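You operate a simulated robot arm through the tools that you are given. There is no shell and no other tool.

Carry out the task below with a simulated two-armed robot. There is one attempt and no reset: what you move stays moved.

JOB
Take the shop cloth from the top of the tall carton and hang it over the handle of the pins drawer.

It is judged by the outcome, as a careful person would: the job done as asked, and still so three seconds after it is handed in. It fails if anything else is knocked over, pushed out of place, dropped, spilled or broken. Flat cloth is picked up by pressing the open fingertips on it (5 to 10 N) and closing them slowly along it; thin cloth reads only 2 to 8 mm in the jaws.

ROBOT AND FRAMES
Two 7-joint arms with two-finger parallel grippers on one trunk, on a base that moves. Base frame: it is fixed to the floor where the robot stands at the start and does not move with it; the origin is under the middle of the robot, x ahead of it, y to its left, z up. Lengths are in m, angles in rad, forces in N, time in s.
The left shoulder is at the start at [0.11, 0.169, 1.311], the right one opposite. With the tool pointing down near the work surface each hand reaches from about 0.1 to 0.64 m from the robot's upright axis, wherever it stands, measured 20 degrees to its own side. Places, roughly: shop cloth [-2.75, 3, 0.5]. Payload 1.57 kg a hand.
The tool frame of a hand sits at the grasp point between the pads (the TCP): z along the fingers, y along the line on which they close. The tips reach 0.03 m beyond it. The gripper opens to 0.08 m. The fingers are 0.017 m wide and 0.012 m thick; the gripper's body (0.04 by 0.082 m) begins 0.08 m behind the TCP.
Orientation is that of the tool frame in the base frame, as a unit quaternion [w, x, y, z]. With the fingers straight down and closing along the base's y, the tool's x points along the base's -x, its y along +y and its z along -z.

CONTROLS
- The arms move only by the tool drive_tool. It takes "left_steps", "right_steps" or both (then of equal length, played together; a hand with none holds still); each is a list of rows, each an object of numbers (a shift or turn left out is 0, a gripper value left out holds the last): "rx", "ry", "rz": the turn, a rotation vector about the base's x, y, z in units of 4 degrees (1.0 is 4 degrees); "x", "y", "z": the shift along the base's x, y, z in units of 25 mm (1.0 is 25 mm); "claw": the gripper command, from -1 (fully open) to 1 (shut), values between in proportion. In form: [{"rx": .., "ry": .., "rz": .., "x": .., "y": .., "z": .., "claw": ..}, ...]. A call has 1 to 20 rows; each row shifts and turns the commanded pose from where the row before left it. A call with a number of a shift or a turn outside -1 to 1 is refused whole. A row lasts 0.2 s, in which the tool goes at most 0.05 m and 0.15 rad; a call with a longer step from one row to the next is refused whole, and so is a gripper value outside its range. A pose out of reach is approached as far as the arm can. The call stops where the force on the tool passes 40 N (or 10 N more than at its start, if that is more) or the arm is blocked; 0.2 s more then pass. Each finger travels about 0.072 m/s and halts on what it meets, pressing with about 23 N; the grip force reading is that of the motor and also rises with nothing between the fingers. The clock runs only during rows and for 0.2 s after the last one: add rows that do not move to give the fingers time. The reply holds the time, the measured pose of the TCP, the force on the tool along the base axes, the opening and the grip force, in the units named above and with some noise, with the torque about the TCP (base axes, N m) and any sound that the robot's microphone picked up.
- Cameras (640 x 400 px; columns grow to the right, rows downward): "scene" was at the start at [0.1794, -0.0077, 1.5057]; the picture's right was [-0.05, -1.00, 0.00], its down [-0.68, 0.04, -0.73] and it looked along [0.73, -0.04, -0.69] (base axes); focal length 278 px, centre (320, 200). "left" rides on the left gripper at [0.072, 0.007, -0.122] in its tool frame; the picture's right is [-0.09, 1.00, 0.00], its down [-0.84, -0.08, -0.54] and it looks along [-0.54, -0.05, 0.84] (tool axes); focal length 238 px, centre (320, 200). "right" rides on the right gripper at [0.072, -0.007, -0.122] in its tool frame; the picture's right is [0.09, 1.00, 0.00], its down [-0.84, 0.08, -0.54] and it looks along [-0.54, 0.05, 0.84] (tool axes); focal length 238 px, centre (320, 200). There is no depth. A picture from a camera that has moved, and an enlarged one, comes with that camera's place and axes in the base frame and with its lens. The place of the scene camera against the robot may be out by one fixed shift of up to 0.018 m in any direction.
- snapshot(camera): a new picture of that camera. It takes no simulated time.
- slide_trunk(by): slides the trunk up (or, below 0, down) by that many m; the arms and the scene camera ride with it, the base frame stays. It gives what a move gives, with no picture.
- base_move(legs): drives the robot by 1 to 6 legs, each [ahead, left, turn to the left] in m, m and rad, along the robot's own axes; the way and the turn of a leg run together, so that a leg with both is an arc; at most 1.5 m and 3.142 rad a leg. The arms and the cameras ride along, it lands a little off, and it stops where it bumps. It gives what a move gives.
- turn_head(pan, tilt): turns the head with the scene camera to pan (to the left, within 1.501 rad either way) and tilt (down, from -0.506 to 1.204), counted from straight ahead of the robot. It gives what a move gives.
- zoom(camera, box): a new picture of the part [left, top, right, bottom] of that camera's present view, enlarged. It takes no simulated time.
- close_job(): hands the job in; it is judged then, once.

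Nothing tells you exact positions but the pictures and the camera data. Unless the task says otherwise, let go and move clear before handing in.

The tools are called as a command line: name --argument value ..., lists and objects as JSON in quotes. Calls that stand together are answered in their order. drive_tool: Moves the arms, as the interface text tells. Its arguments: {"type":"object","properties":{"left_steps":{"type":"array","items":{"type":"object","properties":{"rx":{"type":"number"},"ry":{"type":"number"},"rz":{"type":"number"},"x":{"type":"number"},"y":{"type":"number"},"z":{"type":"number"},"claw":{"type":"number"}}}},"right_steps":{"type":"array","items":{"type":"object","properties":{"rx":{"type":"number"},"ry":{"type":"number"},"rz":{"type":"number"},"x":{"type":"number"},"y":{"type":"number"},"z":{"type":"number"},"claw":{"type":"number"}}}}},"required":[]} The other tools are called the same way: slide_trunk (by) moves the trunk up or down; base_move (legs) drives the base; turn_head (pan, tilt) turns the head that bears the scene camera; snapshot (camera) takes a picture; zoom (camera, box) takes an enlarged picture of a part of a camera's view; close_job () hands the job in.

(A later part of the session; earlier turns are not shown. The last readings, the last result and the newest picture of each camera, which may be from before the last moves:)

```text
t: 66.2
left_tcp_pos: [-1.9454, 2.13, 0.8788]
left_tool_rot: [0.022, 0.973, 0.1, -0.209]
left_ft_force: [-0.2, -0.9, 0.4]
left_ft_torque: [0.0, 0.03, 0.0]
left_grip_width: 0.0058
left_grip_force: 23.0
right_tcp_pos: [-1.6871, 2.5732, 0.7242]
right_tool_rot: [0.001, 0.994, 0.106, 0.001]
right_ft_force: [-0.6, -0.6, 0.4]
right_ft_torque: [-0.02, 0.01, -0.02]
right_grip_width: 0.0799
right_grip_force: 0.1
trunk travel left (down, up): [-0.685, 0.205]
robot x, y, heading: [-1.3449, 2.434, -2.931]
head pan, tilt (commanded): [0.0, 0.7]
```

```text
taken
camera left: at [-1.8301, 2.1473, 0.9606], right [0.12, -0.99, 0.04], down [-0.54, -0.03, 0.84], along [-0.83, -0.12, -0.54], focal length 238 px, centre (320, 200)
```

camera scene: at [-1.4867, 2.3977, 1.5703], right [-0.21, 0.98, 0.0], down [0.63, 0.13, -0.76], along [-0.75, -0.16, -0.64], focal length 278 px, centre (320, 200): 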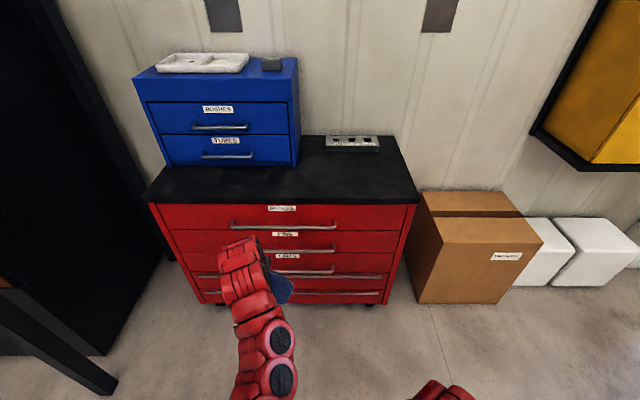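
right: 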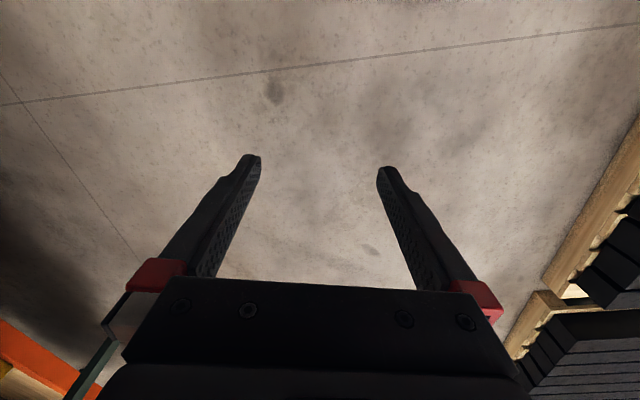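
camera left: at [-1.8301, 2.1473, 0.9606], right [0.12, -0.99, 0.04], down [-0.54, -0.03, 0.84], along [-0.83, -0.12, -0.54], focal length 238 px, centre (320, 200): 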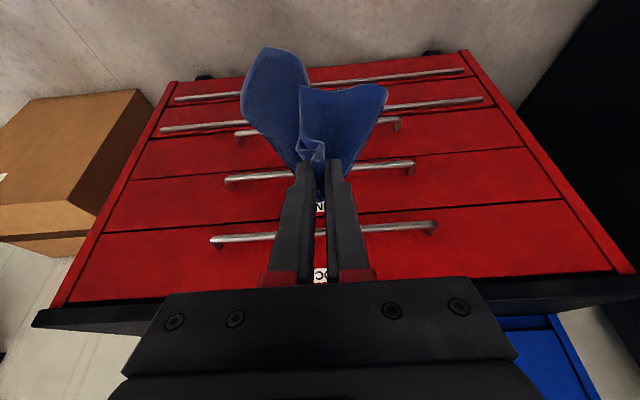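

The view from the wrist now shows the drawer handles: LINKS, PINS (behind the fingertips) and BLOCKS. I'll keep pitching the fingers towards about 30° below horizontal.

drive_tool --left_steps '[{"rx": -0.2, "ry": 0.98}, {"rx": -0.2, "ry": 0.98}, {"rx": -0.2, "ry": 0.98}, {"rx": -0.2, "ry": 0.98}, {"rx": -0.2, "ry": 0.98}, {"rx": -0.2, "ry": 0.98}, {"rx": -0.2, "ry": 0.98}, {"rx": -0.2, "ry": 0.98}, {"rx": -0.2, "ry": 0.98}, {}]'

snapshot --camera "scene"

snapshot --camera "left"

```text
t: 68.4
left_tcp_pos: [-1.945, 2.1303, 0.8774]
left_tool_rot: [0.051, 0.861, 0.088, -0.499]
left_ft_force: [-0.5, 0.0, -0.2]
left_ft_torque: [0.02, -0.02, 0.02]
left_grip_width: 0.0056
left_grip_force: 22.9
right_tcp_pos: [-1.6876, 2.5725, 0.7243]
right_tool_rot: [-0.001, 0.994, 0.106, 0.001]
right_ft_force: [-0.5, -0.8, 1.2]
right_ft_torque: [0.0, 0.02, -0.02]
right_grip_width: 0.0801
right_grip_force: 0.0
trunk travel left (down, up): [-0.685, 0.205]
robot x, y, heading: [-1.3392, 2.4372, -2.926]
head pan, tilt (commanded): [0.0, 0.7]
```

```text
taken
camera scene: at [-1.4868, 2.3978, 1.5703], right [-0.21, 0.98, 0.0], down [0.63, 0.13, -0.76], along [-0.75, -0.16, -0.64], focal length 278 px, centre (320, 200)
```

scene: 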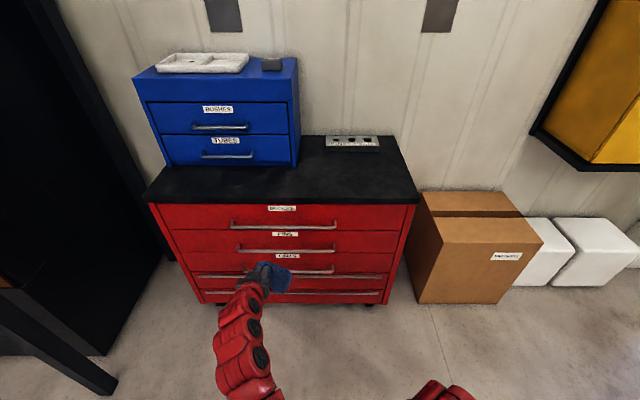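

```text
taken
camera left: at [-1.8052, 2.1522, 0.8762], right [0.16, -0.98, 0.08], down [0.04, 0.09, 1.0], along [-0.99, -0.15, 0.05], focal length 238 px, centre (320, 200)
```

left: 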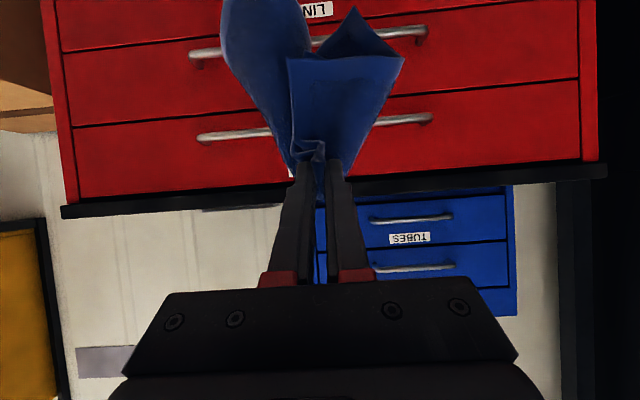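

The fingers now point 30° below horizontal at the chest, with the cloth hanging from the tips. I'll zoom in to check how it hangs.

zoom --camera "scene" --box '[200, 200, 360, 310]'

zoom --camera "left" --box '[160, 0, 480, 200]'

snapshot --camera "right"

```text
3.64 times, centred on (280, 255) of scene
camera zoom: at [-1.4868, 2.3978, 1.5703], right [-0.21, 0.98, 0.0], down [0.63, 0.13, -0.76], along [-0.75, -0.16, -0.64], focal length 1009 px, centre (466, 0)
```

zoom: 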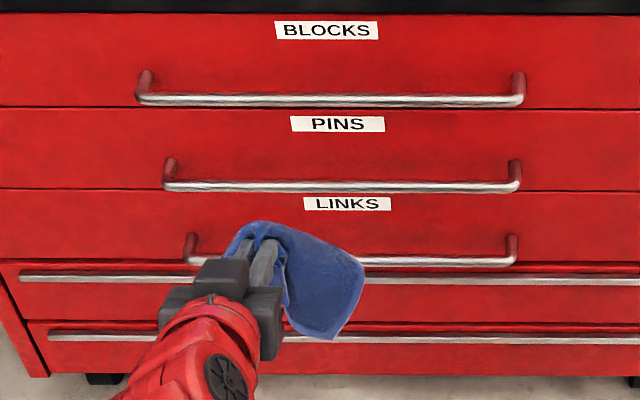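

```text
2.00 times, centred on (320, 100) of left
camera zoom: at [-1.8052, 2.1522, 0.8762], right [0.16, -0.98, 0.08], down [0.04, 0.09, 1.0], along [-0.99, -0.15, 0.05], focal length 477 px, centre (320, 400)
```

zoom: 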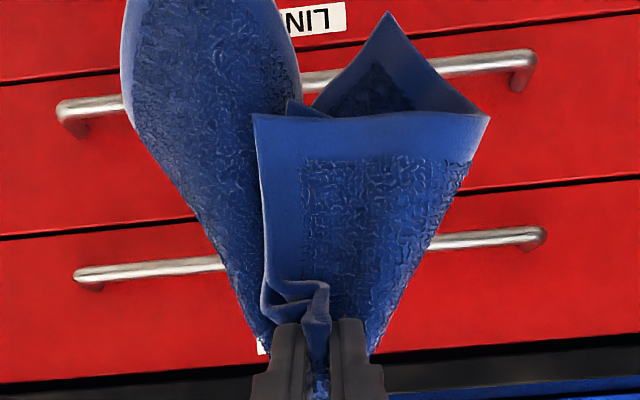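

```text
taken
camera right: at [-1.6187, 2.5946, 0.8463], right [0.3, -0.95, 0.0], down [-0.8, -0.25, 0.54], along [-0.52, -0.16, -0.84], focal length 238 px, centre (320, 200)
```

right: 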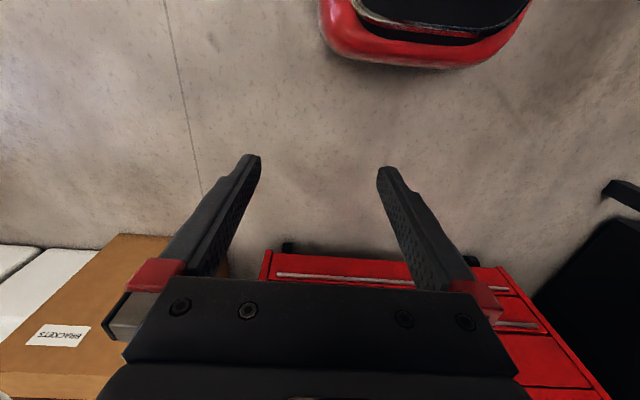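

The cloth hangs spread below the fingertips, and the PINS bar (second from the top) is in clear view, centre near (-2.24, 2.09, 0.62). I'll lower the trunk so the tips come between the BLOCKS and PINS bars, then roll forward part of the way.

slide_trunk --by -0.14

base_move --legs '[[0.12, 0.0, 0.0]]'

snapshot --camera "left"

zoom --camera "scene" --box '[160, 180, 440, 380]'

snapshot --camera "right"

```text
t: 70.1
left_tcp_pos: [-1.9448, 2.1301, 0.7382]
left_tool_rot: [0.051, 0.861, 0.088, -0.499]
left_ft_force: [-0.9, 0.0, 0.1]
left_ft_torque: [0.02, -0.03, -0.01]
left_grip_width: 0.0056
left_grip_force: 22.8
right_tcp_pos: [-1.6876, 2.5719, 0.5839]
right_tool_rot: [0.0, 0.994, 0.106, 0.001]
right_ft_force: [-0.3, 0.5, 0.2]
right_ft_torque: [-0.01, 0.04, -0.03]
right_grip_width: 0.0801
right_grip_force: 0.0
trunk travel left (down, up): [-0.545, 0.345]
robot x, y, heading: [-1.3404, 2.4321, -2.93]
head pan, tilt (commanded): [0.0, 0.7]
```

```text
t: 71.3
left_tcp_pos: [-2.0646, 2.1063, 0.7376]
left_tool_rot: [0.05, 0.861, 0.087, -0.498]
left_ft_force: [0.0, 0.0, 0.3]
left_ft_torque: [0.02, 0.0, 0.02]
left_grip_width: 0.0057
left_grip_force: 22.8
right_tcp_pos: [-1.8063, 2.5469, 0.5839]
right_tool_rot: [0.0, 0.995, 0.104, 0.001]
right_ft_force: [-0.5, -0.1, -0.1]
right_ft_torque: [0.01, -0.03, -0.02]
right_grip_width: 0.08
right_grip_force: 0.1
trunk travel left (down, up): [-0.545, 0.345]
robot x, y, heading: [-1.4602, 2.4096, -2.936]
head pan, tilt (commanded): [0.0, 0.7]
```

```text
taken
camera left: at [-1.9247, 2.1275, 0.7355], right [0.15, -0.98, 0.08], down [0.04, 0.09, 1.0], along [-0.99, -0.15, 0.05], focal length 238 px, centre (320, 200)
```

left: 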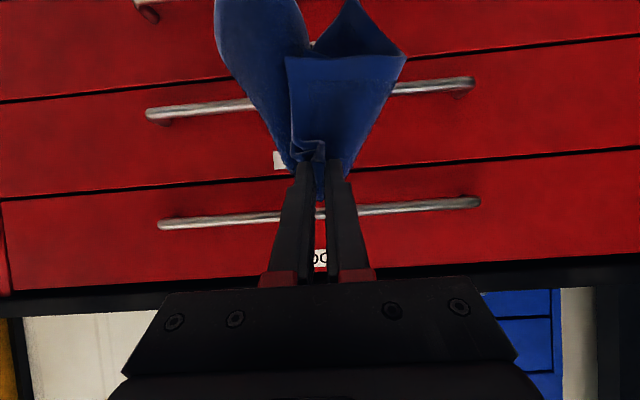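

```text
2.00 times, centred on (300, 280) of scene
camera zoom: at [-1.6068, 2.3724, 1.4301], right [-0.21, 0.98, 0.0], down [0.63, 0.13, -0.76], along [-0.75, -0.16, -0.65], focal length 555 px, centre (360, 40)
```

zoom: 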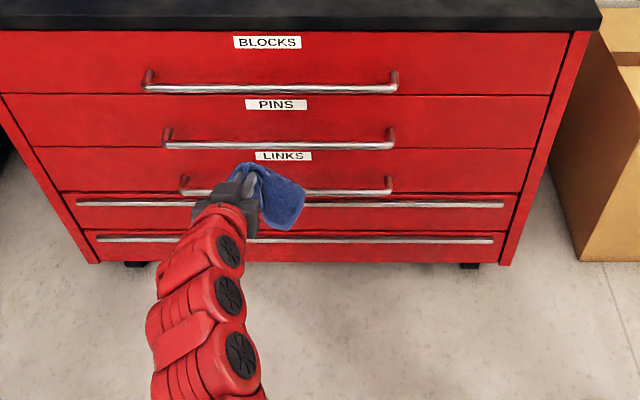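

```text
taken
camera right: at [-1.7377, 2.5696, 0.7061], right [0.3, -0.95, 0.0], down [-0.8, -0.25, 0.54], along [-0.52, -0.16, -0.84], focal length 238 px, centre (320, 200)
```

right: 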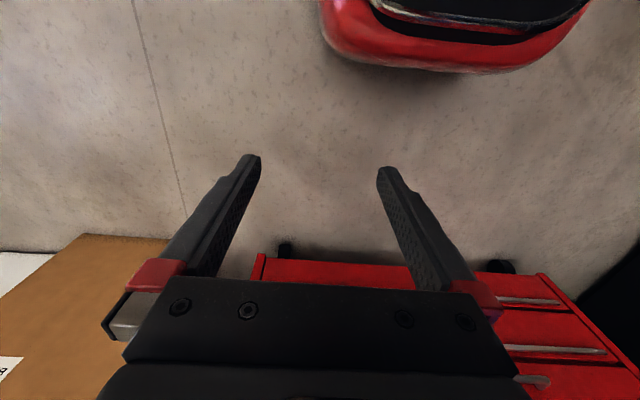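

From the closer wrist views, the PINS bar runs from about (-2.256, 2.286) to (-2.185, 1.889) at z≈0.624 and the BLOCKS bar sits at z≈0.766; my fingertips are at z≈0.72, about 0.135 m short of the bar. I'll roll forward another 0.09 m and check again.

base_move --legs '[[0.09, 0.0, 0.0]]'

snapshot --camera "left"

zoom --camera "scene" --box '[180, 180, 400, 320]'

```text
t: 72.4
left_tcp_pos: [-2.1505, 2.0874, 0.737]
left_tool_rot: [0.049, 0.862, 0.086, -0.498]
left_ft_force: [0.1, 0.5, -0.7]
left_ft_torque: [0.03, -0.02, 0.0]
left_grip_width: 0.0055
left_grip_force: 22.4
right_tcp_pos: [-1.8939, 2.5296, 0.585]
right_tool_rot: [0.0, 0.995, 0.104, 0.001]
right_ft_force: [-0.2, -0.5, 0.4]
right_ft_torque: [-0.03, 0.0, -0.02]
right_grip_width: 0.0798
right_grip_force: 0.0
trunk travel left (down, up): [-0.545, 0.345]
robot x, y, heading: [-1.5482, 2.3915, -2.931]
head pan, tilt (commanded): [0.0, 0.7]
```

```text
taken
camera left: at [-2.0129, 2.1093, 0.7355], right [0.15, -0.99, 0.08], down [0.04, 0.09, 1.0], along [-0.99, -0.15, 0.05], focal length 238 px, centre (320, 200)
```

left: 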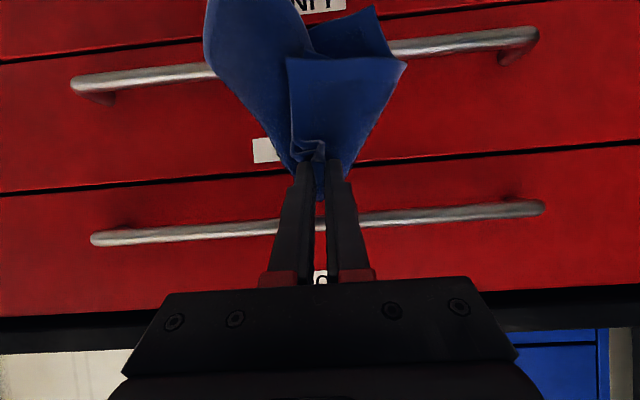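

```text
2.86 times, centred on (290, 250) of scene
camera zoom: at [-1.6947, 2.3539, 1.4301], right [-0.21, 0.98, 0.0], down [0.63, 0.13, -0.76], along [-0.75, -0.16, -0.65], focal length 793 px, centre (406, 57)
```

zoom: 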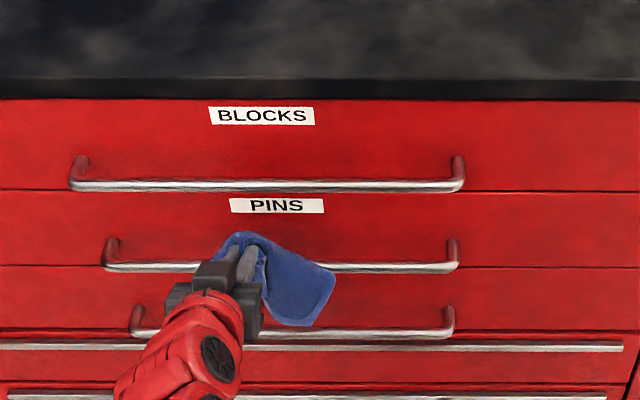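

The tips are at z≈0.722, about 48 mm in front of the PINS bar and ~83 mm from the drawer face, and below the BLOCKS bar (z≈0.766). I'll move the hand in over the PINS bar slowly.

drive_tool --left_steps '[{"x": -0.4, "y": -0.08}, {"x": -0.4, "y": -0.08}, {"x": -0.4, "y": -0.08}, {"x": -0.4, "y": -0.08}, {"x": -0.4, "y": -0.08}, {"x": -0.3, "y": -0.06}, {}]'

snapshot --camera "left"

zoom --camera "scene" --box '[180, 180, 400, 320]'

```text
t: 74.0
left_tcp_pos: [-2.2102, 2.0766, 0.7377]
left_tool_rot: [0.05, 0.861, 0.087, -0.499]
left_ft_force: [0.6, -0.8, -0.2]
left_ft_torque: [-0.02, 0.01, -0.01]
left_grip_width: 0.0056
left_grip_force: 22.9
right_tcp_pos: [-1.8939, 2.5303, 0.5841]
right_tool_rot: [0.0, 0.995, 0.104, 0.0]
right_ft_force: [-0.5, -0.9, 0.0]
right_ft_torque: [-0.01, -0.01, 0.0]
right_grip_width: 0.0801
right_grip_force: 0.1
trunk travel left (down, up): [-0.545, 0.345]
robot x, y, heading: [-1.5485, 2.3947, -2.937]
head pan, tilt (commanded): [0.0, 0.7]
```

```text
taken
camera left: at [-2.0695, 2.0974, 0.7357], right [0.15, -0.99, 0.08], down [0.04, 0.09, 1.0], along [-0.99, -0.15, 0.05], focal length 238 px, centre (320, 200)
```

left: 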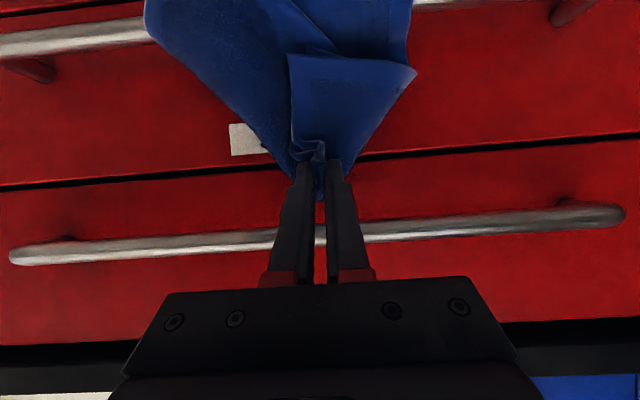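

```text
2.86 times, centred on (290, 250) of scene
camera zoom: at [-1.6934, 2.3542, 1.4303], right [-0.21, 0.98, 0.0], down [0.63, 0.13, -0.76], along [-0.75, -0.16, -0.64], focal length 793 px, centre (406, 57)
```

zoom: 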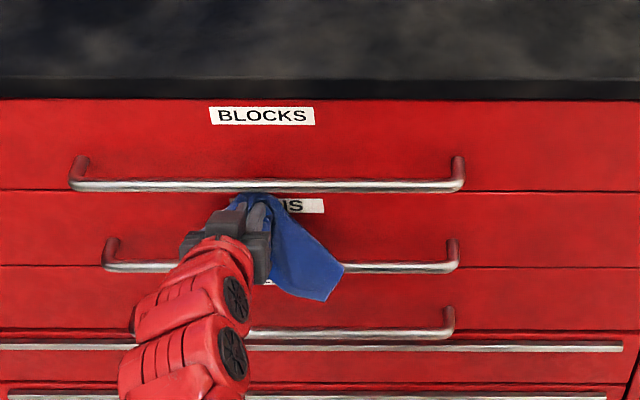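

The cloth now drapes against the front of the PINS bar with the tips just past the bar and ~2 cm from the face. I'll creep further toward the face, watching the force.

drive_tool --left_steps '[{"x": -0.2, "y": -0.04}, {"x": -0.2, "y": -0.04}, {"x": -0.2, "y": -0.04}, {}]'

snapshot --camera "left"

```text
t: 75.0
left_tcp_pos: [-2.2239, 2.0741, 0.7372]
left_tool_rot: [0.049, 0.861, 0.086, -0.499]
left_ft_force: [0.1, 1.3, -0.3]
left_ft_torque: [0.02, -0.03, 0.02]
left_grip_width: 0.0056
left_grip_force: 23.0
right_tcp_pos: [-1.8938, 2.5285, 0.584]
right_tool_rot: [0.0, 0.995, 0.104, 0.0]
right_ft_force: [-0.2, -0.7, -0.1]
right_ft_torque: [-0.02, 0.0, -0.01]
right_grip_width: 0.0802
right_grip_force: 0.1
trunk travel left (down, up): [-0.545, 0.345]
robot x, y, heading: [-1.5476, 2.3958, -2.935]
head pan, tilt (commanded): [0.0, 0.7]
```

```text
taken
camera left: at [-2.0843, 2.0948, 0.7361], right [0.15, -0.99, 0.08], down [0.04, 0.09, 1.0], along [-0.99, -0.15, 0.05], focal length 238 px, centre (320, 200)
```

left: 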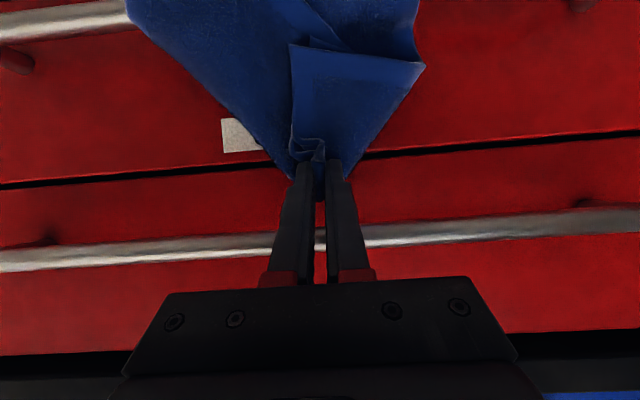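

The tips are now about 26 mm behind the bar centre, close to the drawer face, with no contact force. I'll lower the hand so the slack drops into the gap behind the bar.

drive_tool --left_steps '[{"z": -0.4}, {"z": -0.4}, {"z": -0.4}, {"z": -0.4}, {"z": -0.4}, {}]'

snapshot --camera "left"

zoom --camera "scene" --box '[180, 180, 400, 320]'

```text
t: 76.4
left_tcp_pos: [-2.2256, 2.0734, 0.6885]
left_tool_rot: [0.05, 0.86, 0.087, -0.5]
left_ft_force: [1.1, -0.5, 1.1]
left_ft_torque: [0.0, 0.02, -0.06]
left_grip_width: 0.0058
left_grip_force: 22.4
right_tcp_pos: [-1.894, 2.5301, 0.5827]
right_tool_rot: [0.0, 0.995, 0.104, -0.001]
right_ft_force: [1.1, -1.1, -0.3]
right_ft_torque: [-0.02, 0.0, -0.01]
right_grip_width: 0.0798
right_grip_force: 0.0
trunk travel left (down, up): [-0.545, 0.345]
robot x, y, heading: [-1.5463, 2.3911, -2.932]
head pan, tilt (commanded): [0.0, 0.7]
```

```text
taken
camera left: at [-2.0852, 2.0954, 0.6871], right [0.15, -0.99, 0.08], down [0.04, 0.09, 1.0], along [-0.99, -0.15, 0.05], focal length 238 px, centre (320, 200)
```

left: 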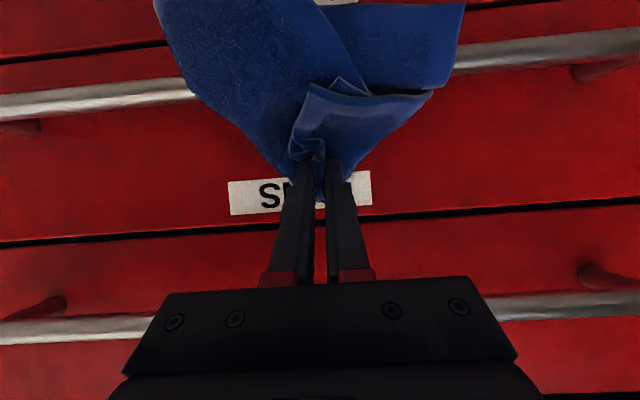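

```text
2.86 times, centred on (290, 250) of scene
camera zoom: at [-1.6932, 2.3542, 1.4303], right [-0.21, 0.98, 0.0], down [0.63, 0.13, -0.76], along [-0.75, -0.16, -0.64], focal length 793 px, centre (406, 57)
```

zoom: 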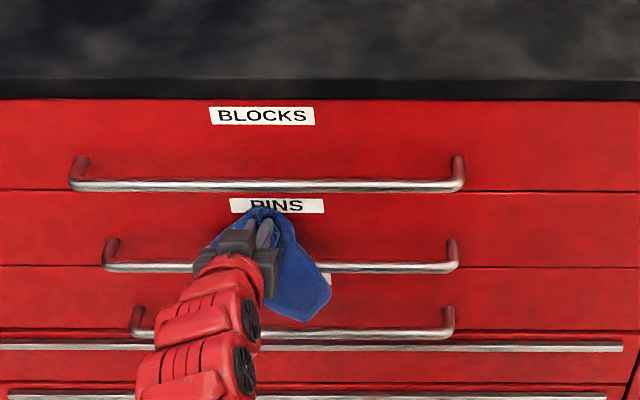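

The cloth now crosses over the PINS bar with its held edge behind it. Before letting go, I'll bring the right hand's camera round to get a side view of the gap.

drive_tool --right_steps '[{"rz": 1, "z": 0.8}, {"rz": 1, "z": 0.8}, {"rz": 1, "z": 0.8}, {"rz": 1, "z": 0.8}, {"rz": 1, "z": 0.8}, {"rz": 1, "z": 0.8}, {"rz": 1, "z": 0.8}, {"rz": 1, "z": 0.8}, {"rz": 1, "z": 0.8}, {"rz": 1, "z": 0.8}, {"rx": -0.79, "ry": 0.61}, {"rx": -0.79, "ry": 0.61}, {"rx": -0.79, "ry": 0.61}, {"rx": -0.79, "ry": 0.61}, {"rx": -0.79, "ry": 0.61}, {"rx": -0.79, "ry": 0.61}, {}]'

snapshot --camera "right"

```text
t: 80.0
left_tcp_pos: [-2.2247, 2.0747, 0.6884]
left_tool_rot: [0.05, 0.861, 0.088, -0.499]
left_ft_force: [1.5, -0.2, 0.3]
left_ft_torque: [0.01, -0.02, 0.03]
left_grip_width: 0.0058
left_grip_force: 22.9
right_tcp_pos: [-1.9853, 2.5306, 0.6677]
right_tool_rot: [0.109, 0.913, 0.351, -0.175]
right_ft_force: [-0.2, -0.3, 0.0]
right_ft_torque: [-0.01, 0.01, 0.0]
right_grip_width: 0.08
right_grip_force: 0.0
right hand out of reach, approached as far as the arm can: row 1, 2, 3, 4, 5, 6, 7, 8, 9, 10, 11, 12, 13, 15
trunk travel left (down, up): [-0.545, 0.345]
robot x, y, heading: [-1.5495, 2.3929, -2.934]
head pan, tilt (commanded): [0.0, 0.7]
```

```text
taken
camera right: at [-1.9094, 2.6186, 0.7501], right [0.74, -0.67, 0.04], down [-0.4, -0.39, 0.83], along [-0.55, -0.63, -0.55], focal length 238 px, centre (320, 200)
```

right: 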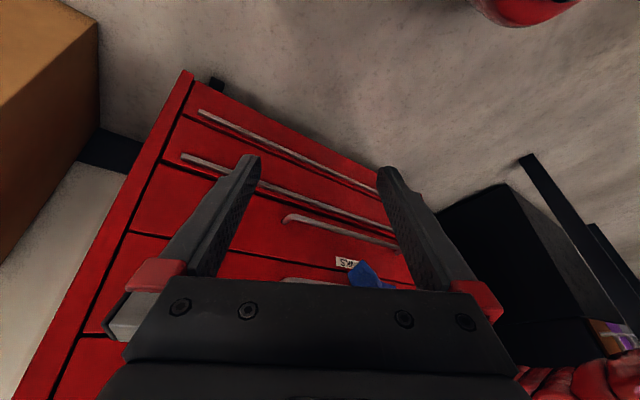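

The right camera sees the chest obliquely but needs to look higher; I'll pitch it up further.

drive_tool --right_steps '[{"rx": -0.79, "ry": 0.61}, {"rx": -0.79, "ry": 0.61}, {"rx": -0.79, "ry": 0.61}, {"rx": -0.79, "ry": 0.61}, {"rx": -0.79, "ry": 0.61}, {"rx": -0.79, "ry": 0.61}, {"rx": -0.79, "ry": 0.61}, {"rx": -0.79, "ry": 0.61}, {}]'

snapshot --camera "right"

```text
t: 82.0
left_tcp_pos: [-2.2244, 2.0738, 0.6892]
left_tool_rot: [0.05, 0.861, 0.088, -0.499]
left_ft_force: [0.4, -0.1, 0.5]
left_ft_torque: [0.02, -0.04, -0.01]
left_grip_width: 0.0057
left_grip_force: 23.1
right_tcp_pos: [-1.9856, 2.5302, 0.668]
right_tool_rot: [0.245, 0.825, 0.317, -0.398]
right_ft_force: [0.5, 1.1, -0.5]
right_ft_torque: [-0.01, -0.02, 0.02]
right_grip_width: 0.0799
right_grip_force: 0.1
trunk travel left (down, up): [-0.545, 0.345]
robot x, y, heading: [-1.5475, 2.3909, -2.934]
head pan, tilt (commanded): [0.0, 0.7]
```

```text
taken
camera right: at [-1.894, 2.6392, 0.6765], right [0.76, -0.65, 0.08], down [-0.07, 0.03, 1.0], along [-0.65, -0.76, -0.03], focal length 238 px, centre (320, 200)
```

right: 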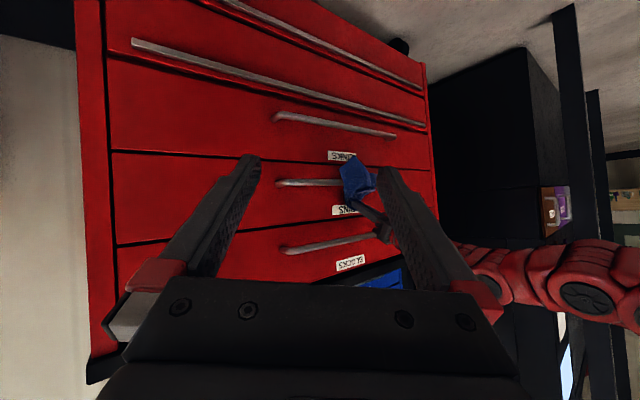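

Now the right camera sees the cloth at the PINS bar (upside-down view). Zooming in.

zoom --camera "right" --box '[270, 140, 400, 230]'

```text
4.44 times, centred on (335, 185) of right
camera zoom: at [-1.894, 2.6392, 0.6765], right [0.76, -0.65, 0.08], down [-0.07, 0.03, 1.0], along [-0.65, -0.76, -0.03], focal length 1059 px, centre (253, 267)
```

zoom: 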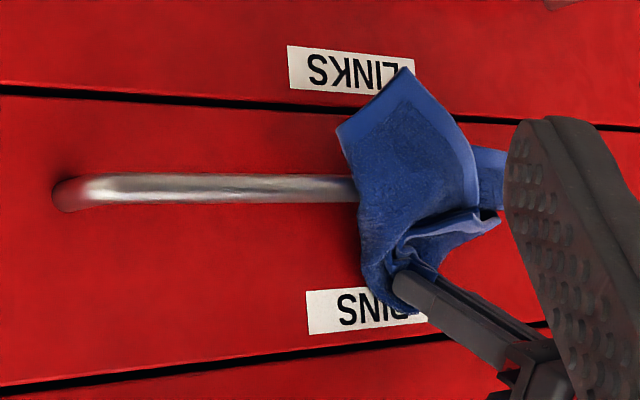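

The side view confirms the cloth crosses over the PINS bar, with the held edge up by the drawer face. I'll lower the tips another ~35 mm so the slack goes down behind the bar.

drive_tool --left_steps '[{"z": -0.35}, {"z": -0.35}, {"z": -0.35}, {"z": -0.35}, {}]'

zoom --camera "right" --box '[270, 140, 400, 230]'

snapshot --camera "left"

```text
t: 83.2
left_tcp_pos: [-2.2255, 2.0721, 0.655]
left_tool_rot: [0.05, 0.86, 0.087, -0.501]
left_ft_force: [-1.4, -0.5, 12.1]
left_ft_torque: [-0.03, 0.19, -0.01]
left_grip_width: 0.0056
left_grip_force: 23.1
right_tcp_pos: [-1.9844, 2.531, 0.6676]
right_tool_rot: [0.245, 0.825, 0.317, -0.399]
right_ft_force: [-0.1, 1.2, 0.5]
right_ft_torque: [0.01, 0.01, 0.02]
right_grip_width: 0.08
right_grip_force: 0.1
trunk travel left (down, up): [-0.545, 0.345]
robot x, y, heading: [-1.5467, 2.3939, -2.935]
head pan, tilt (commanded): [0.0, 0.7]
```

```text
4.44 times, centred on (335, 185) of right
camera zoom: at [-1.8935, 2.6393, 0.677], right [0.76, -0.65, 0.08], down [-0.07, 0.03, 1.0], along [-0.65, -0.76, -0.03], focal length 1059 px, centre (253, 267)
```

zoom: 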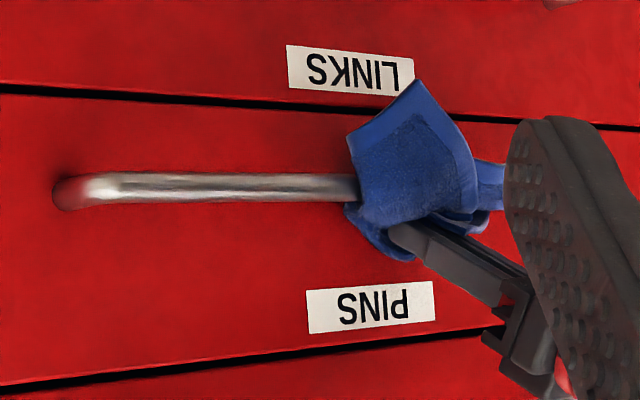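

```text
taken
camera left: at [-2.0853, 2.0942, 0.6528], right [0.15, -0.98, 0.08], down [0.04, 0.09, 1.0], along [-0.99, -0.15, 0.06], focal length 238 px, centre (320, 200)
```

left: 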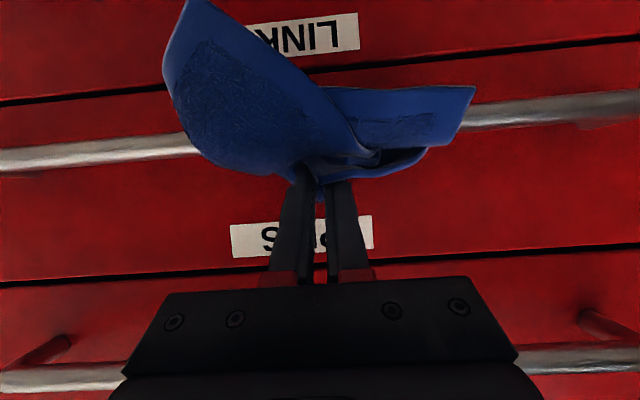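

The hand now presses down with about 12 N on the cloth bunched at the bar, so I'll raise it slightly to relieve that before letting go.

drive_tool --left_steps '[{"z": 0.2}, {"z": 0.2}, {}]'

zoom --camera "right" --box '[270, 140, 400, 230]'

```text
t: 84.0
left_tcp_pos: [-2.2243, 2.0729, 0.6625]
left_tool_rot: [0.05, 0.861, 0.087, -0.498]
left_ft_force: [1.3, 0.1, 0.7]
left_ft_torque: [-0.03, 0.0, -0.02]
left_grip_width: 0.0058
left_grip_force: 23.5
right_tcp_pos: [-1.9851, 2.5309, 0.6667]
right_tool_rot: [0.245, 0.825, 0.317, -0.398]
right_ft_force: [0.2, -0.8, 0.3]
right_ft_torque: [0.02, -0.02, 0.02]
right_grip_width: 0.0802
right_grip_force: 0.0
trunk travel left (down, up): [-0.545, 0.345]
robot x, y, heading: [-1.546, 2.3942, -2.932]
head pan, tilt (commanded): [0.0, 0.7]
```

```text
4.44 times, centred on (335, 185) of right
camera zoom: at [-1.894, 2.6391, 0.6766], right [0.76, -0.65, 0.08], down [-0.08, 0.03, 1.0], along [-0.65, -0.76, -0.03], focal length 1059 px, centre (253, 267)
```

zoom: 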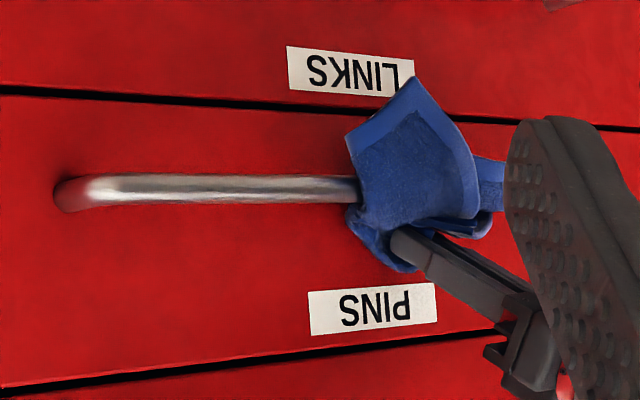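

The load is relieved. I'll check from above with the head camera to see how the cloth lies around the bar.

zoom --camera "scene" --box '[220, 220, 320, 300]'

```text
5.00 times, centred on (270, 260) of scene
camera zoom: at [-1.6934, 2.3542, 1.4302], right [-0.21, 0.98, 0.0], down [0.63, 0.13, -0.76], along [-0.75, -0.16, -0.64], focal length 1388 px, centre (570, -100)
```

zoom: 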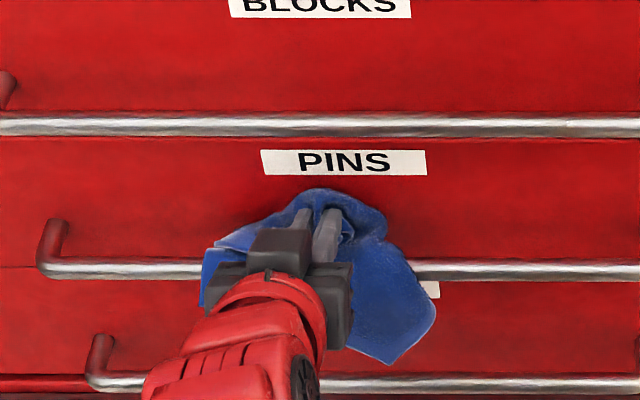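

The cloth bulges behind the bar against the drawer face and drapes down in front on both sides. Now I'll open the fingers slightly to let go.

drive_tool --left_steps '[{"claw": 0.8}, {"claw": 0.6}, {"claw": 0.4}, {"claw": 0.3}, {}, {}]'

zoom --camera "scene" --box '[220, 220, 320, 300]'

zoom --camera "right" --box '[270, 140, 400, 230]'

snapshot --camera "left"

```text
t: 85.4
left_tcp_pos: [-2.2251, 2.0744, 0.663]
left_tool_rot: [0.05, 0.861, 0.086, -0.499]
left_ft_force: [-0.2, 0.1, 0.0]
left_ft_torque: [-0.02, -0.02, 0.0]
left_grip_width: 0.0272
left_grip_force: 0.1
right_tcp_pos: [-1.9865, 2.5304, 0.667]
right_tool_rot: [0.245, 0.825, 0.317, -0.398]
right_ft_force: [-0.4, 0.4, -0.4]
right_ft_torque: [0.04, 0.02, -0.01]
right_grip_width: 0.0801
right_grip_force: 0.1
trunk travel left (down, up): [-0.545, 0.345]
robot x, y, heading: [-1.548, 2.3924, -2.933]
head pan, tilt (commanded): [0.0, 0.7]
```

```text
5.00 times, centred on (270, 260) of scene
camera zoom: at [-1.6933, 2.3542, 1.4303], right [-0.21, 0.98, 0.0], down [0.63, 0.13, -0.76], along [-0.75, -0.16, -0.64], focal length 1388 px, centre (570, -100)
```

zoom: 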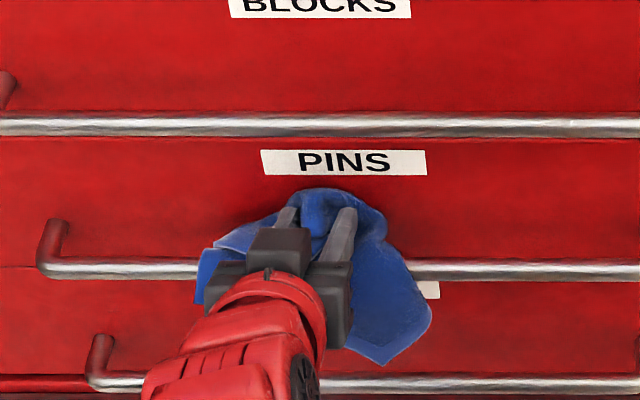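

```text
4.44 times, centred on (335, 185) of right
camera zoom: at [-1.894, 2.6391, 0.6766], right [0.76, -0.65, 0.08], down [-0.08, 0.03, 1.0], along [-0.65, -0.76, -0.03], focal length 1059 px, centre (253, 267)
```

zoom: 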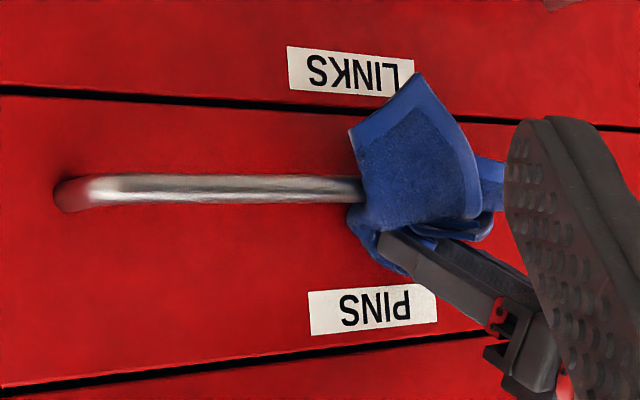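

```text
taken
camera left: at [-2.0847, 2.095, 0.6611], right [0.15, -0.99, 0.08], down [0.04, 0.09, 1.0], along [-0.99, -0.15, 0.05], focal length 238 px, centre (320, 200)
```

left: 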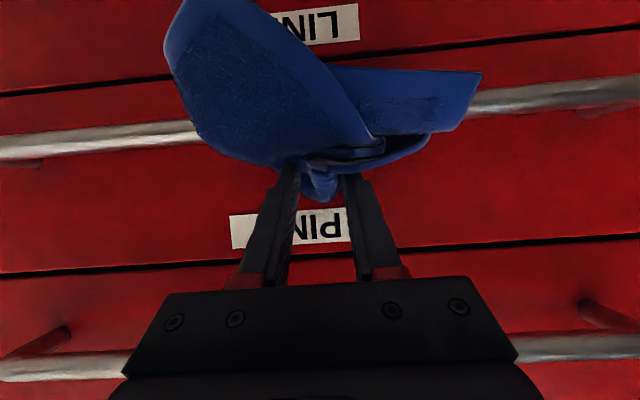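

The fingers are open and the cloth keeps its place over the bar; a bit of fold still stands up between the fingers. I'll open a little more and give it time to settle.

drive_tool --left_steps '[{"claw": 0.1}, {"claw": -0.1}, {"claw": -0.2}, {}, {}, {}, {}, {}]'

zoom --camera "scene" --box '[220, 220, 320, 300]'

snapshot --camera "left"

```text
t: 87.2
left_tcp_pos: [-2.226, 2.0752, 0.6627]
left_tool_rot: [0.049, 0.861, 0.086, -0.499]
left_ft_force: [-0.6, 0.6, 0.7]
left_ft_torque: [-0.04, -0.06, -0.02]
left_grip_width: 0.0475
left_grip_force: 0.1
right_tcp_pos: [-1.9854, 2.5307, 0.6679]
right_tool_rot: [0.244, 0.825, 0.317, -0.398]
right_ft_force: [-0.2, 0.6, -0.5]
right_ft_torque: [-0.02, 0.02, -0.01]
right_grip_width: 0.0801
right_grip_force: 0.0
trunk travel left (down, up): [-0.545, 0.345]
robot x, y, heading: [-1.5461, 2.3882, -2.932]
head pan, tilt (commanded): [0.0, 0.7]
```

```text
5.00 times, centred on (270, 260) of scene
camera zoom: at [-1.6934, 2.3542, 1.4303], right [-0.21, 0.98, 0.0], down [0.63, 0.13, -0.76], along [-0.75, -0.16, -0.64], focal length 1388 px, centre (570, -100)
```

zoom: 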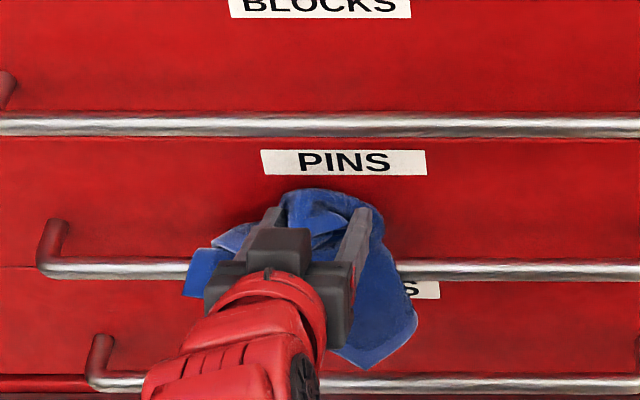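

```text
taken
camera left: at [-2.0848, 2.095, 0.6611], right [0.15, -0.99, 0.08], down [0.04, 0.09, 1.0], along [-0.99, -0.15, 0.05], focal length 238 px, centre (320, 200)
```

left: 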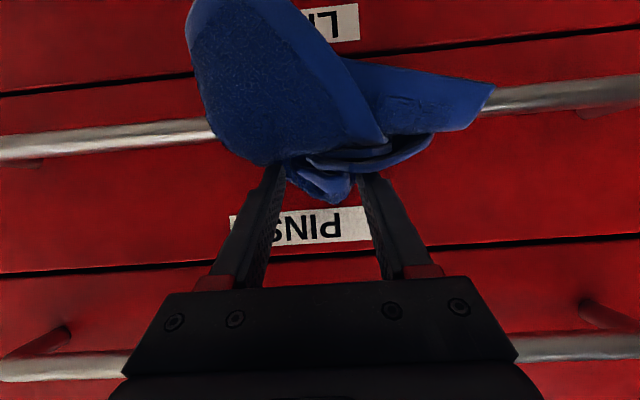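

The cloth is loose between the open fingers and lies over the bar. I'll draw the fingers back slowly along their own axis and check that it stays.

drive_tool --left_steps '[{"x": 0.25, "y": 0.05, "z": 0.15}, {"x": 0.25, "y": 0.05, "z": 0.15}, {"x": 0.25, "y": 0.05, "z": 0.15}, {}, {}]'

zoom --camera "scene" --box '[220, 220, 320, 300]'

snapshot --camera "left"

zoom --camera "right" --box '[270, 140, 400, 230]'

```text
t: 88.4
left_tcp_pos: [-2.2061, 2.0756, 0.674]
left_tool_rot: [0.05, 0.86, 0.086, -0.5]
left_ft_force: [1.0, -0.3, 0.9]
left_ft_torque: [0.0, -0.02, 0.0]
left_grip_width: 0.0479
left_grip_force: 0.0
right_tcp_pos: [-1.9851, 2.5307, 0.668]
right_tool_rot: [0.246, 0.824, 0.318, -0.399]
right_ft_force: [-0.6, -0.4, -0.6]
right_ft_torque: [0.01, 0.0, 0.01]
right_grip_width: 0.0801
right_grip_force: 0.1
trunk travel left (down, up): [-0.545, 0.345]
robot x, y, heading: [-1.5475, 2.3918, -2.931]
head pan, tilt (commanded): [0.0, 0.7]
```

```text
5.00 times, centred on (270, 260) of scene
camera zoom: at [-1.6933, 2.3542, 1.4303], right [-0.21, 0.98, 0.0], down [0.63, 0.13, -0.76], along [-0.75, -0.16, -0.64], focal length 1388 px, centre (570, -100)
```

zoom: 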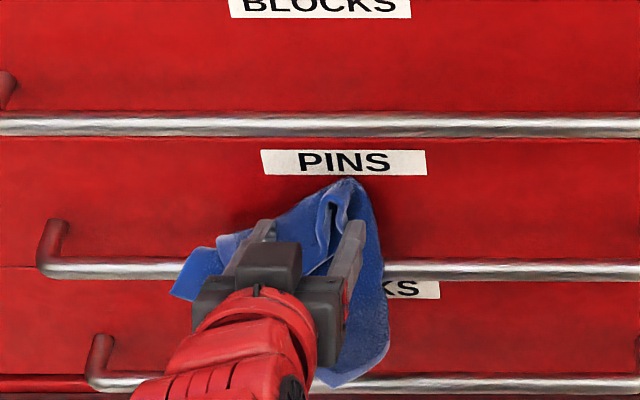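

```text
taken
camera left: at [-2.0663, 2.0975, 0.6724], right [0.15, -0.99, 0.08], down [0.04, 0.09, 1.0], along [-0.99, -0.15, 0.05], focal length 238 px, centre (320, 200)
```

left: 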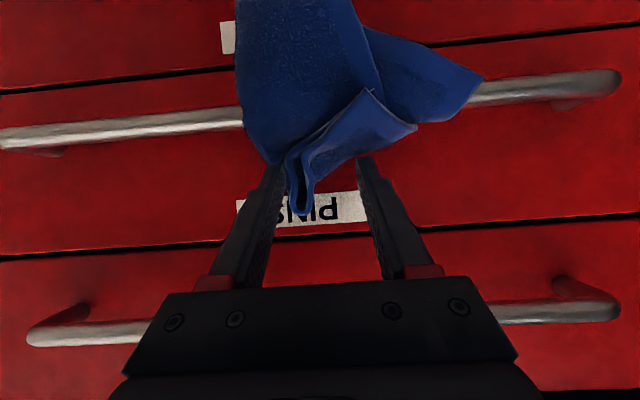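

```text
4.44 times, centred on (335, 185) of right
camera zoom: at [-1.894, 2.6391, 0.6766], right [0.76, -0.65, 0.08], down [-0.08, 0.03, 1.0], along [-0.65, -0.76, -0.03], focal length 1059 px, centre (253, 267)
```

zoom: 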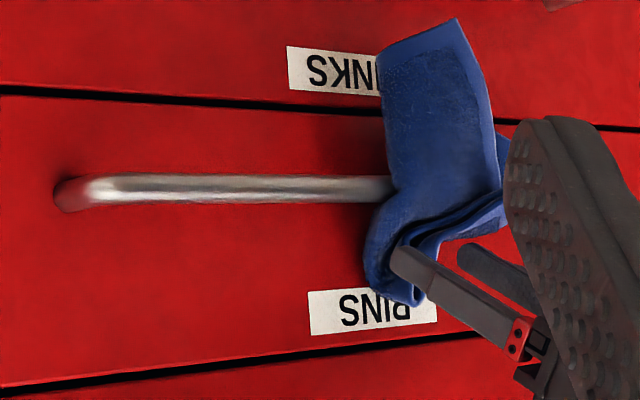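

Drawing back dragged the cloth: it now stands up above the bar and more of it has slipped to the front, so fully withdrawing like this could lose it. The cloth is still between the fingers, so I'll re-grip it now and redo the placement with a deeper, steeper insertion behind the bar.

drive_tool --left_steps '[{"claw": 0.0}, {"claw": 0.15}, {"claw": 0.3}, {"claw": 0.45}, {"claw": 0.6}, {"claw": 0.75}, {"claw": 0.9}, {"claw": 1.0}, {}, {}]'

zoom --camera "scene" --box '[220, 220, 320, 300]'

snapshot --camera "left"

zoom --camera "right" --box '[270, 140, 400, 230]'

```text
t: 90.6
left_tcp_pos: [-2.2065, 2.0759, 0.6739]
left_tool_rot: [0.05, 0.86, 0.086, -0.5]
left_ft_force: [-0.2, 0.0, 0.5]
left_ft_torque: [-0.04, 0.0, 0.01]
left_grip_width: 0.0041
left_grip_force: 22.5
right_tcp_pos: [-1.9859, 2.5305, 0.6665]
right_tool_rot: [0.245, 0.825, 0.317, -0.399]
right_ft_force: [0.5, -0.1, -0.9]
right_ft_torque: [0.01, -0.02, 0.0]
right_grip_width: 0.0799
right_grip_force: 0.0
trunk travel left (down, up): [-0.545, 0.345]
robot x, y, heading: [-1.5524, 2.3911, -2.936]
head pan, tilt (commanded): [0.0, 0.7]
```

```text
5.00 times, centred on (270, 260) of scene
camera zoom: at [-1.6934, 2.3542, 1.4303], right [-0.21, 0.98, 0.0], down [0.63, 0.13, -0.76], along [-0.75, -0.16, -0.64], focal length 1388 px, centre (570, -100)
```

zoom: 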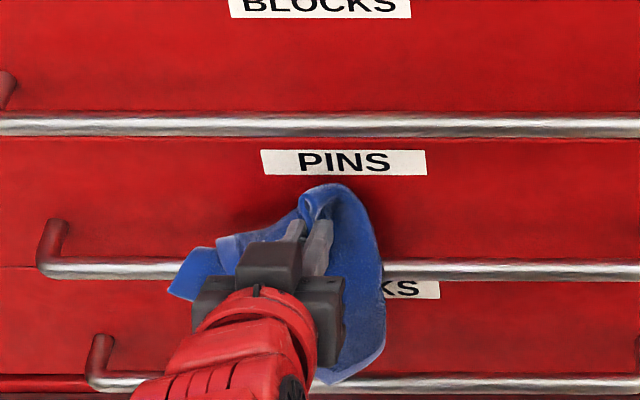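

```text
taken
camera left: at [-2.0663, 2.0975, 0.6724], right [0.15, -0.99, 0.08], down [0.04, 0.09, 1.0], along [-0.99, -0.15, 0.05], focal length 238 px, centre (320, 200)
```

left: 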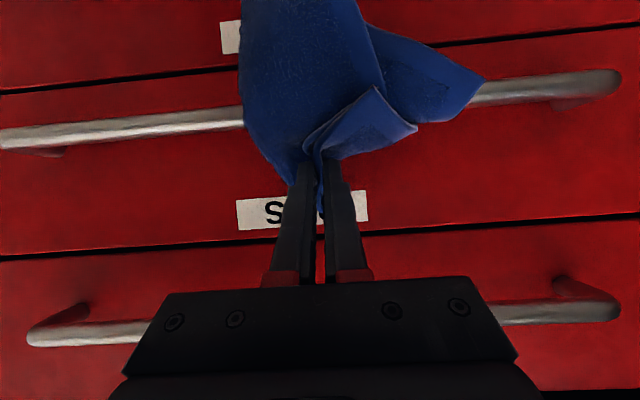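

```text
4.44 times, centred on (335, 185) of right
camera zoom: at [-1.894, 2.6391, 0.6766], right [0.76, -0.65, 0.08], down [-0.08, 0.03, 1.0], along [-0.65, -0.76, -0.03], focal length 1059 px, centre (253, 267)
```

zoom: 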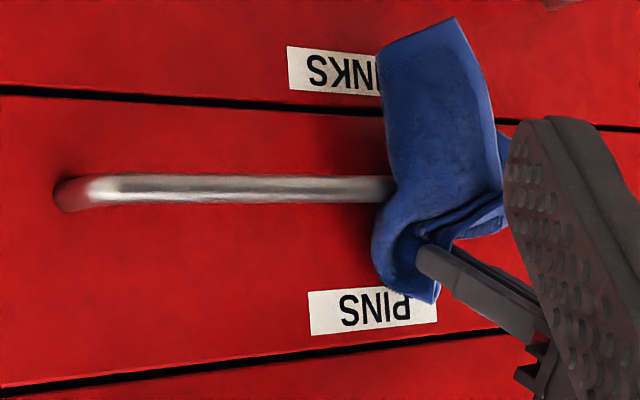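

The cloth is firmly re-gripped (4 mm in the jaws). I'll pull it up again close to the drawer face so more of it comes over the bar to the rear side.

drive_tool --left_steps '[{"x": -0.15, "y": -0.03, "z": 0.4}, {"x": -0.15, "y": -0.03, "z": 0.4}, {"x": -0.15, "y": -0.03, "z": 0.4}, {"x": -0.15, "y": -0.03, "z": 0.4}, {"z": 0.4}, {"z": 0.4}, {}]'

zoom --camera "scene" --box '[220, 220, 320, 300]'

snapshot --camera "left"

zoom --camera "right" --box '[270, 140, 400, 230]'

```text
t: 92.2
left_tcp_pos: [-2.2219, 2.074, 0.7337]
left_tool_rot: [0.05, 0.861, 0.087, -0.499]
left_ft_force: [0.6, 0.1, -0.5]
left_ft_torque: [0.0, -0.02, 0.0]
left_grip_width: 0.0043
left_grip_force: 23.3
right_tcp_pos: [-1.9845, 2.5305, 0.6676]
right_tool_rot: [0.245, 0.825, 0.317, -0.398]
right_ft_force: [-0.4, 0.1, -0.3]
right_ft_torque: [0.02, 0.0, 0.0]
right_grip_width: 0.0801
right_grip_force: 0.1
trunk travel left (down, up): [-0.545, 0.345]
robot x, y, heading: [-1.5501, 2.3922, -2.932]
head pan, tilt (commanded): [0.0, 0.7]
```

```text
5.00 times, centred on (270, 260) of scene
camera zoom: at [-1.6934, 2.3541, 1.4303], right [-0.21, 0.98, 0.0], down [0.63, 0.13, -0.76], along [-0.75, -0.16, -0.64], focal length 1388 px, centre (570, -100)
```

zoom: 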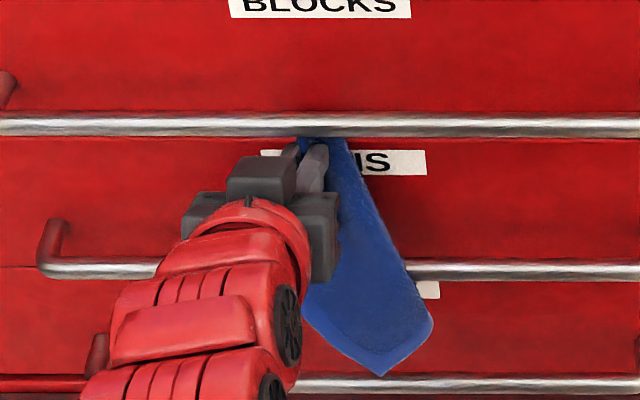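

```text
taken
camera left: at [-2.0817, 2.0958, 0.7313], right [0.15, -0.99, 0.08], down [0.04, 0.09, 1.0], along [-0.99, -0.15, 0.05], focal length 238 px, centre (320, 200)
```

left: 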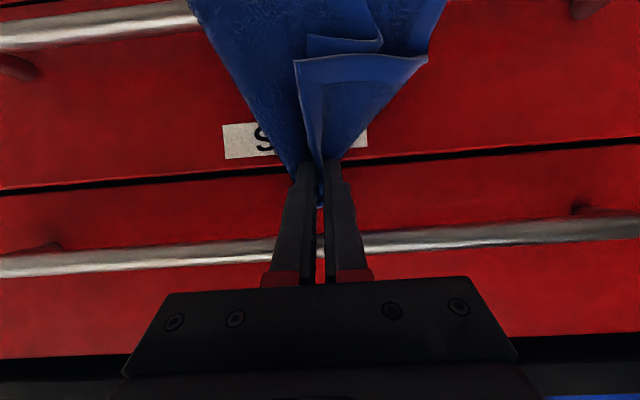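

```text
4.44 times, centred on (335, 185) of right
camera zoom: at [-1.894, 2.6391, 0.6766], right [0.76, -0.65, 0.08], down [-0.08, 0.03, 1.0], along [-0.65, -0.76, -0.03], focal length 1059 px, centre (253, 267)
```

zoom: 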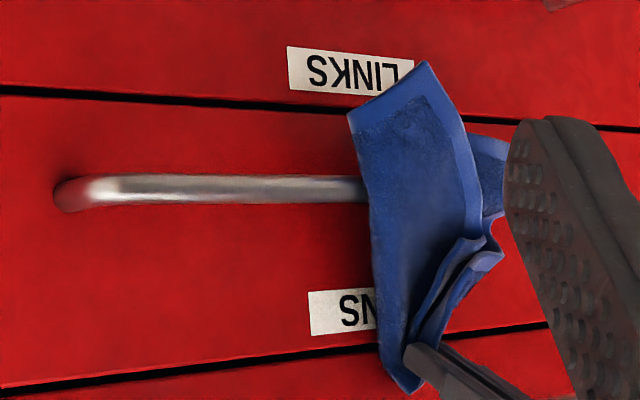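

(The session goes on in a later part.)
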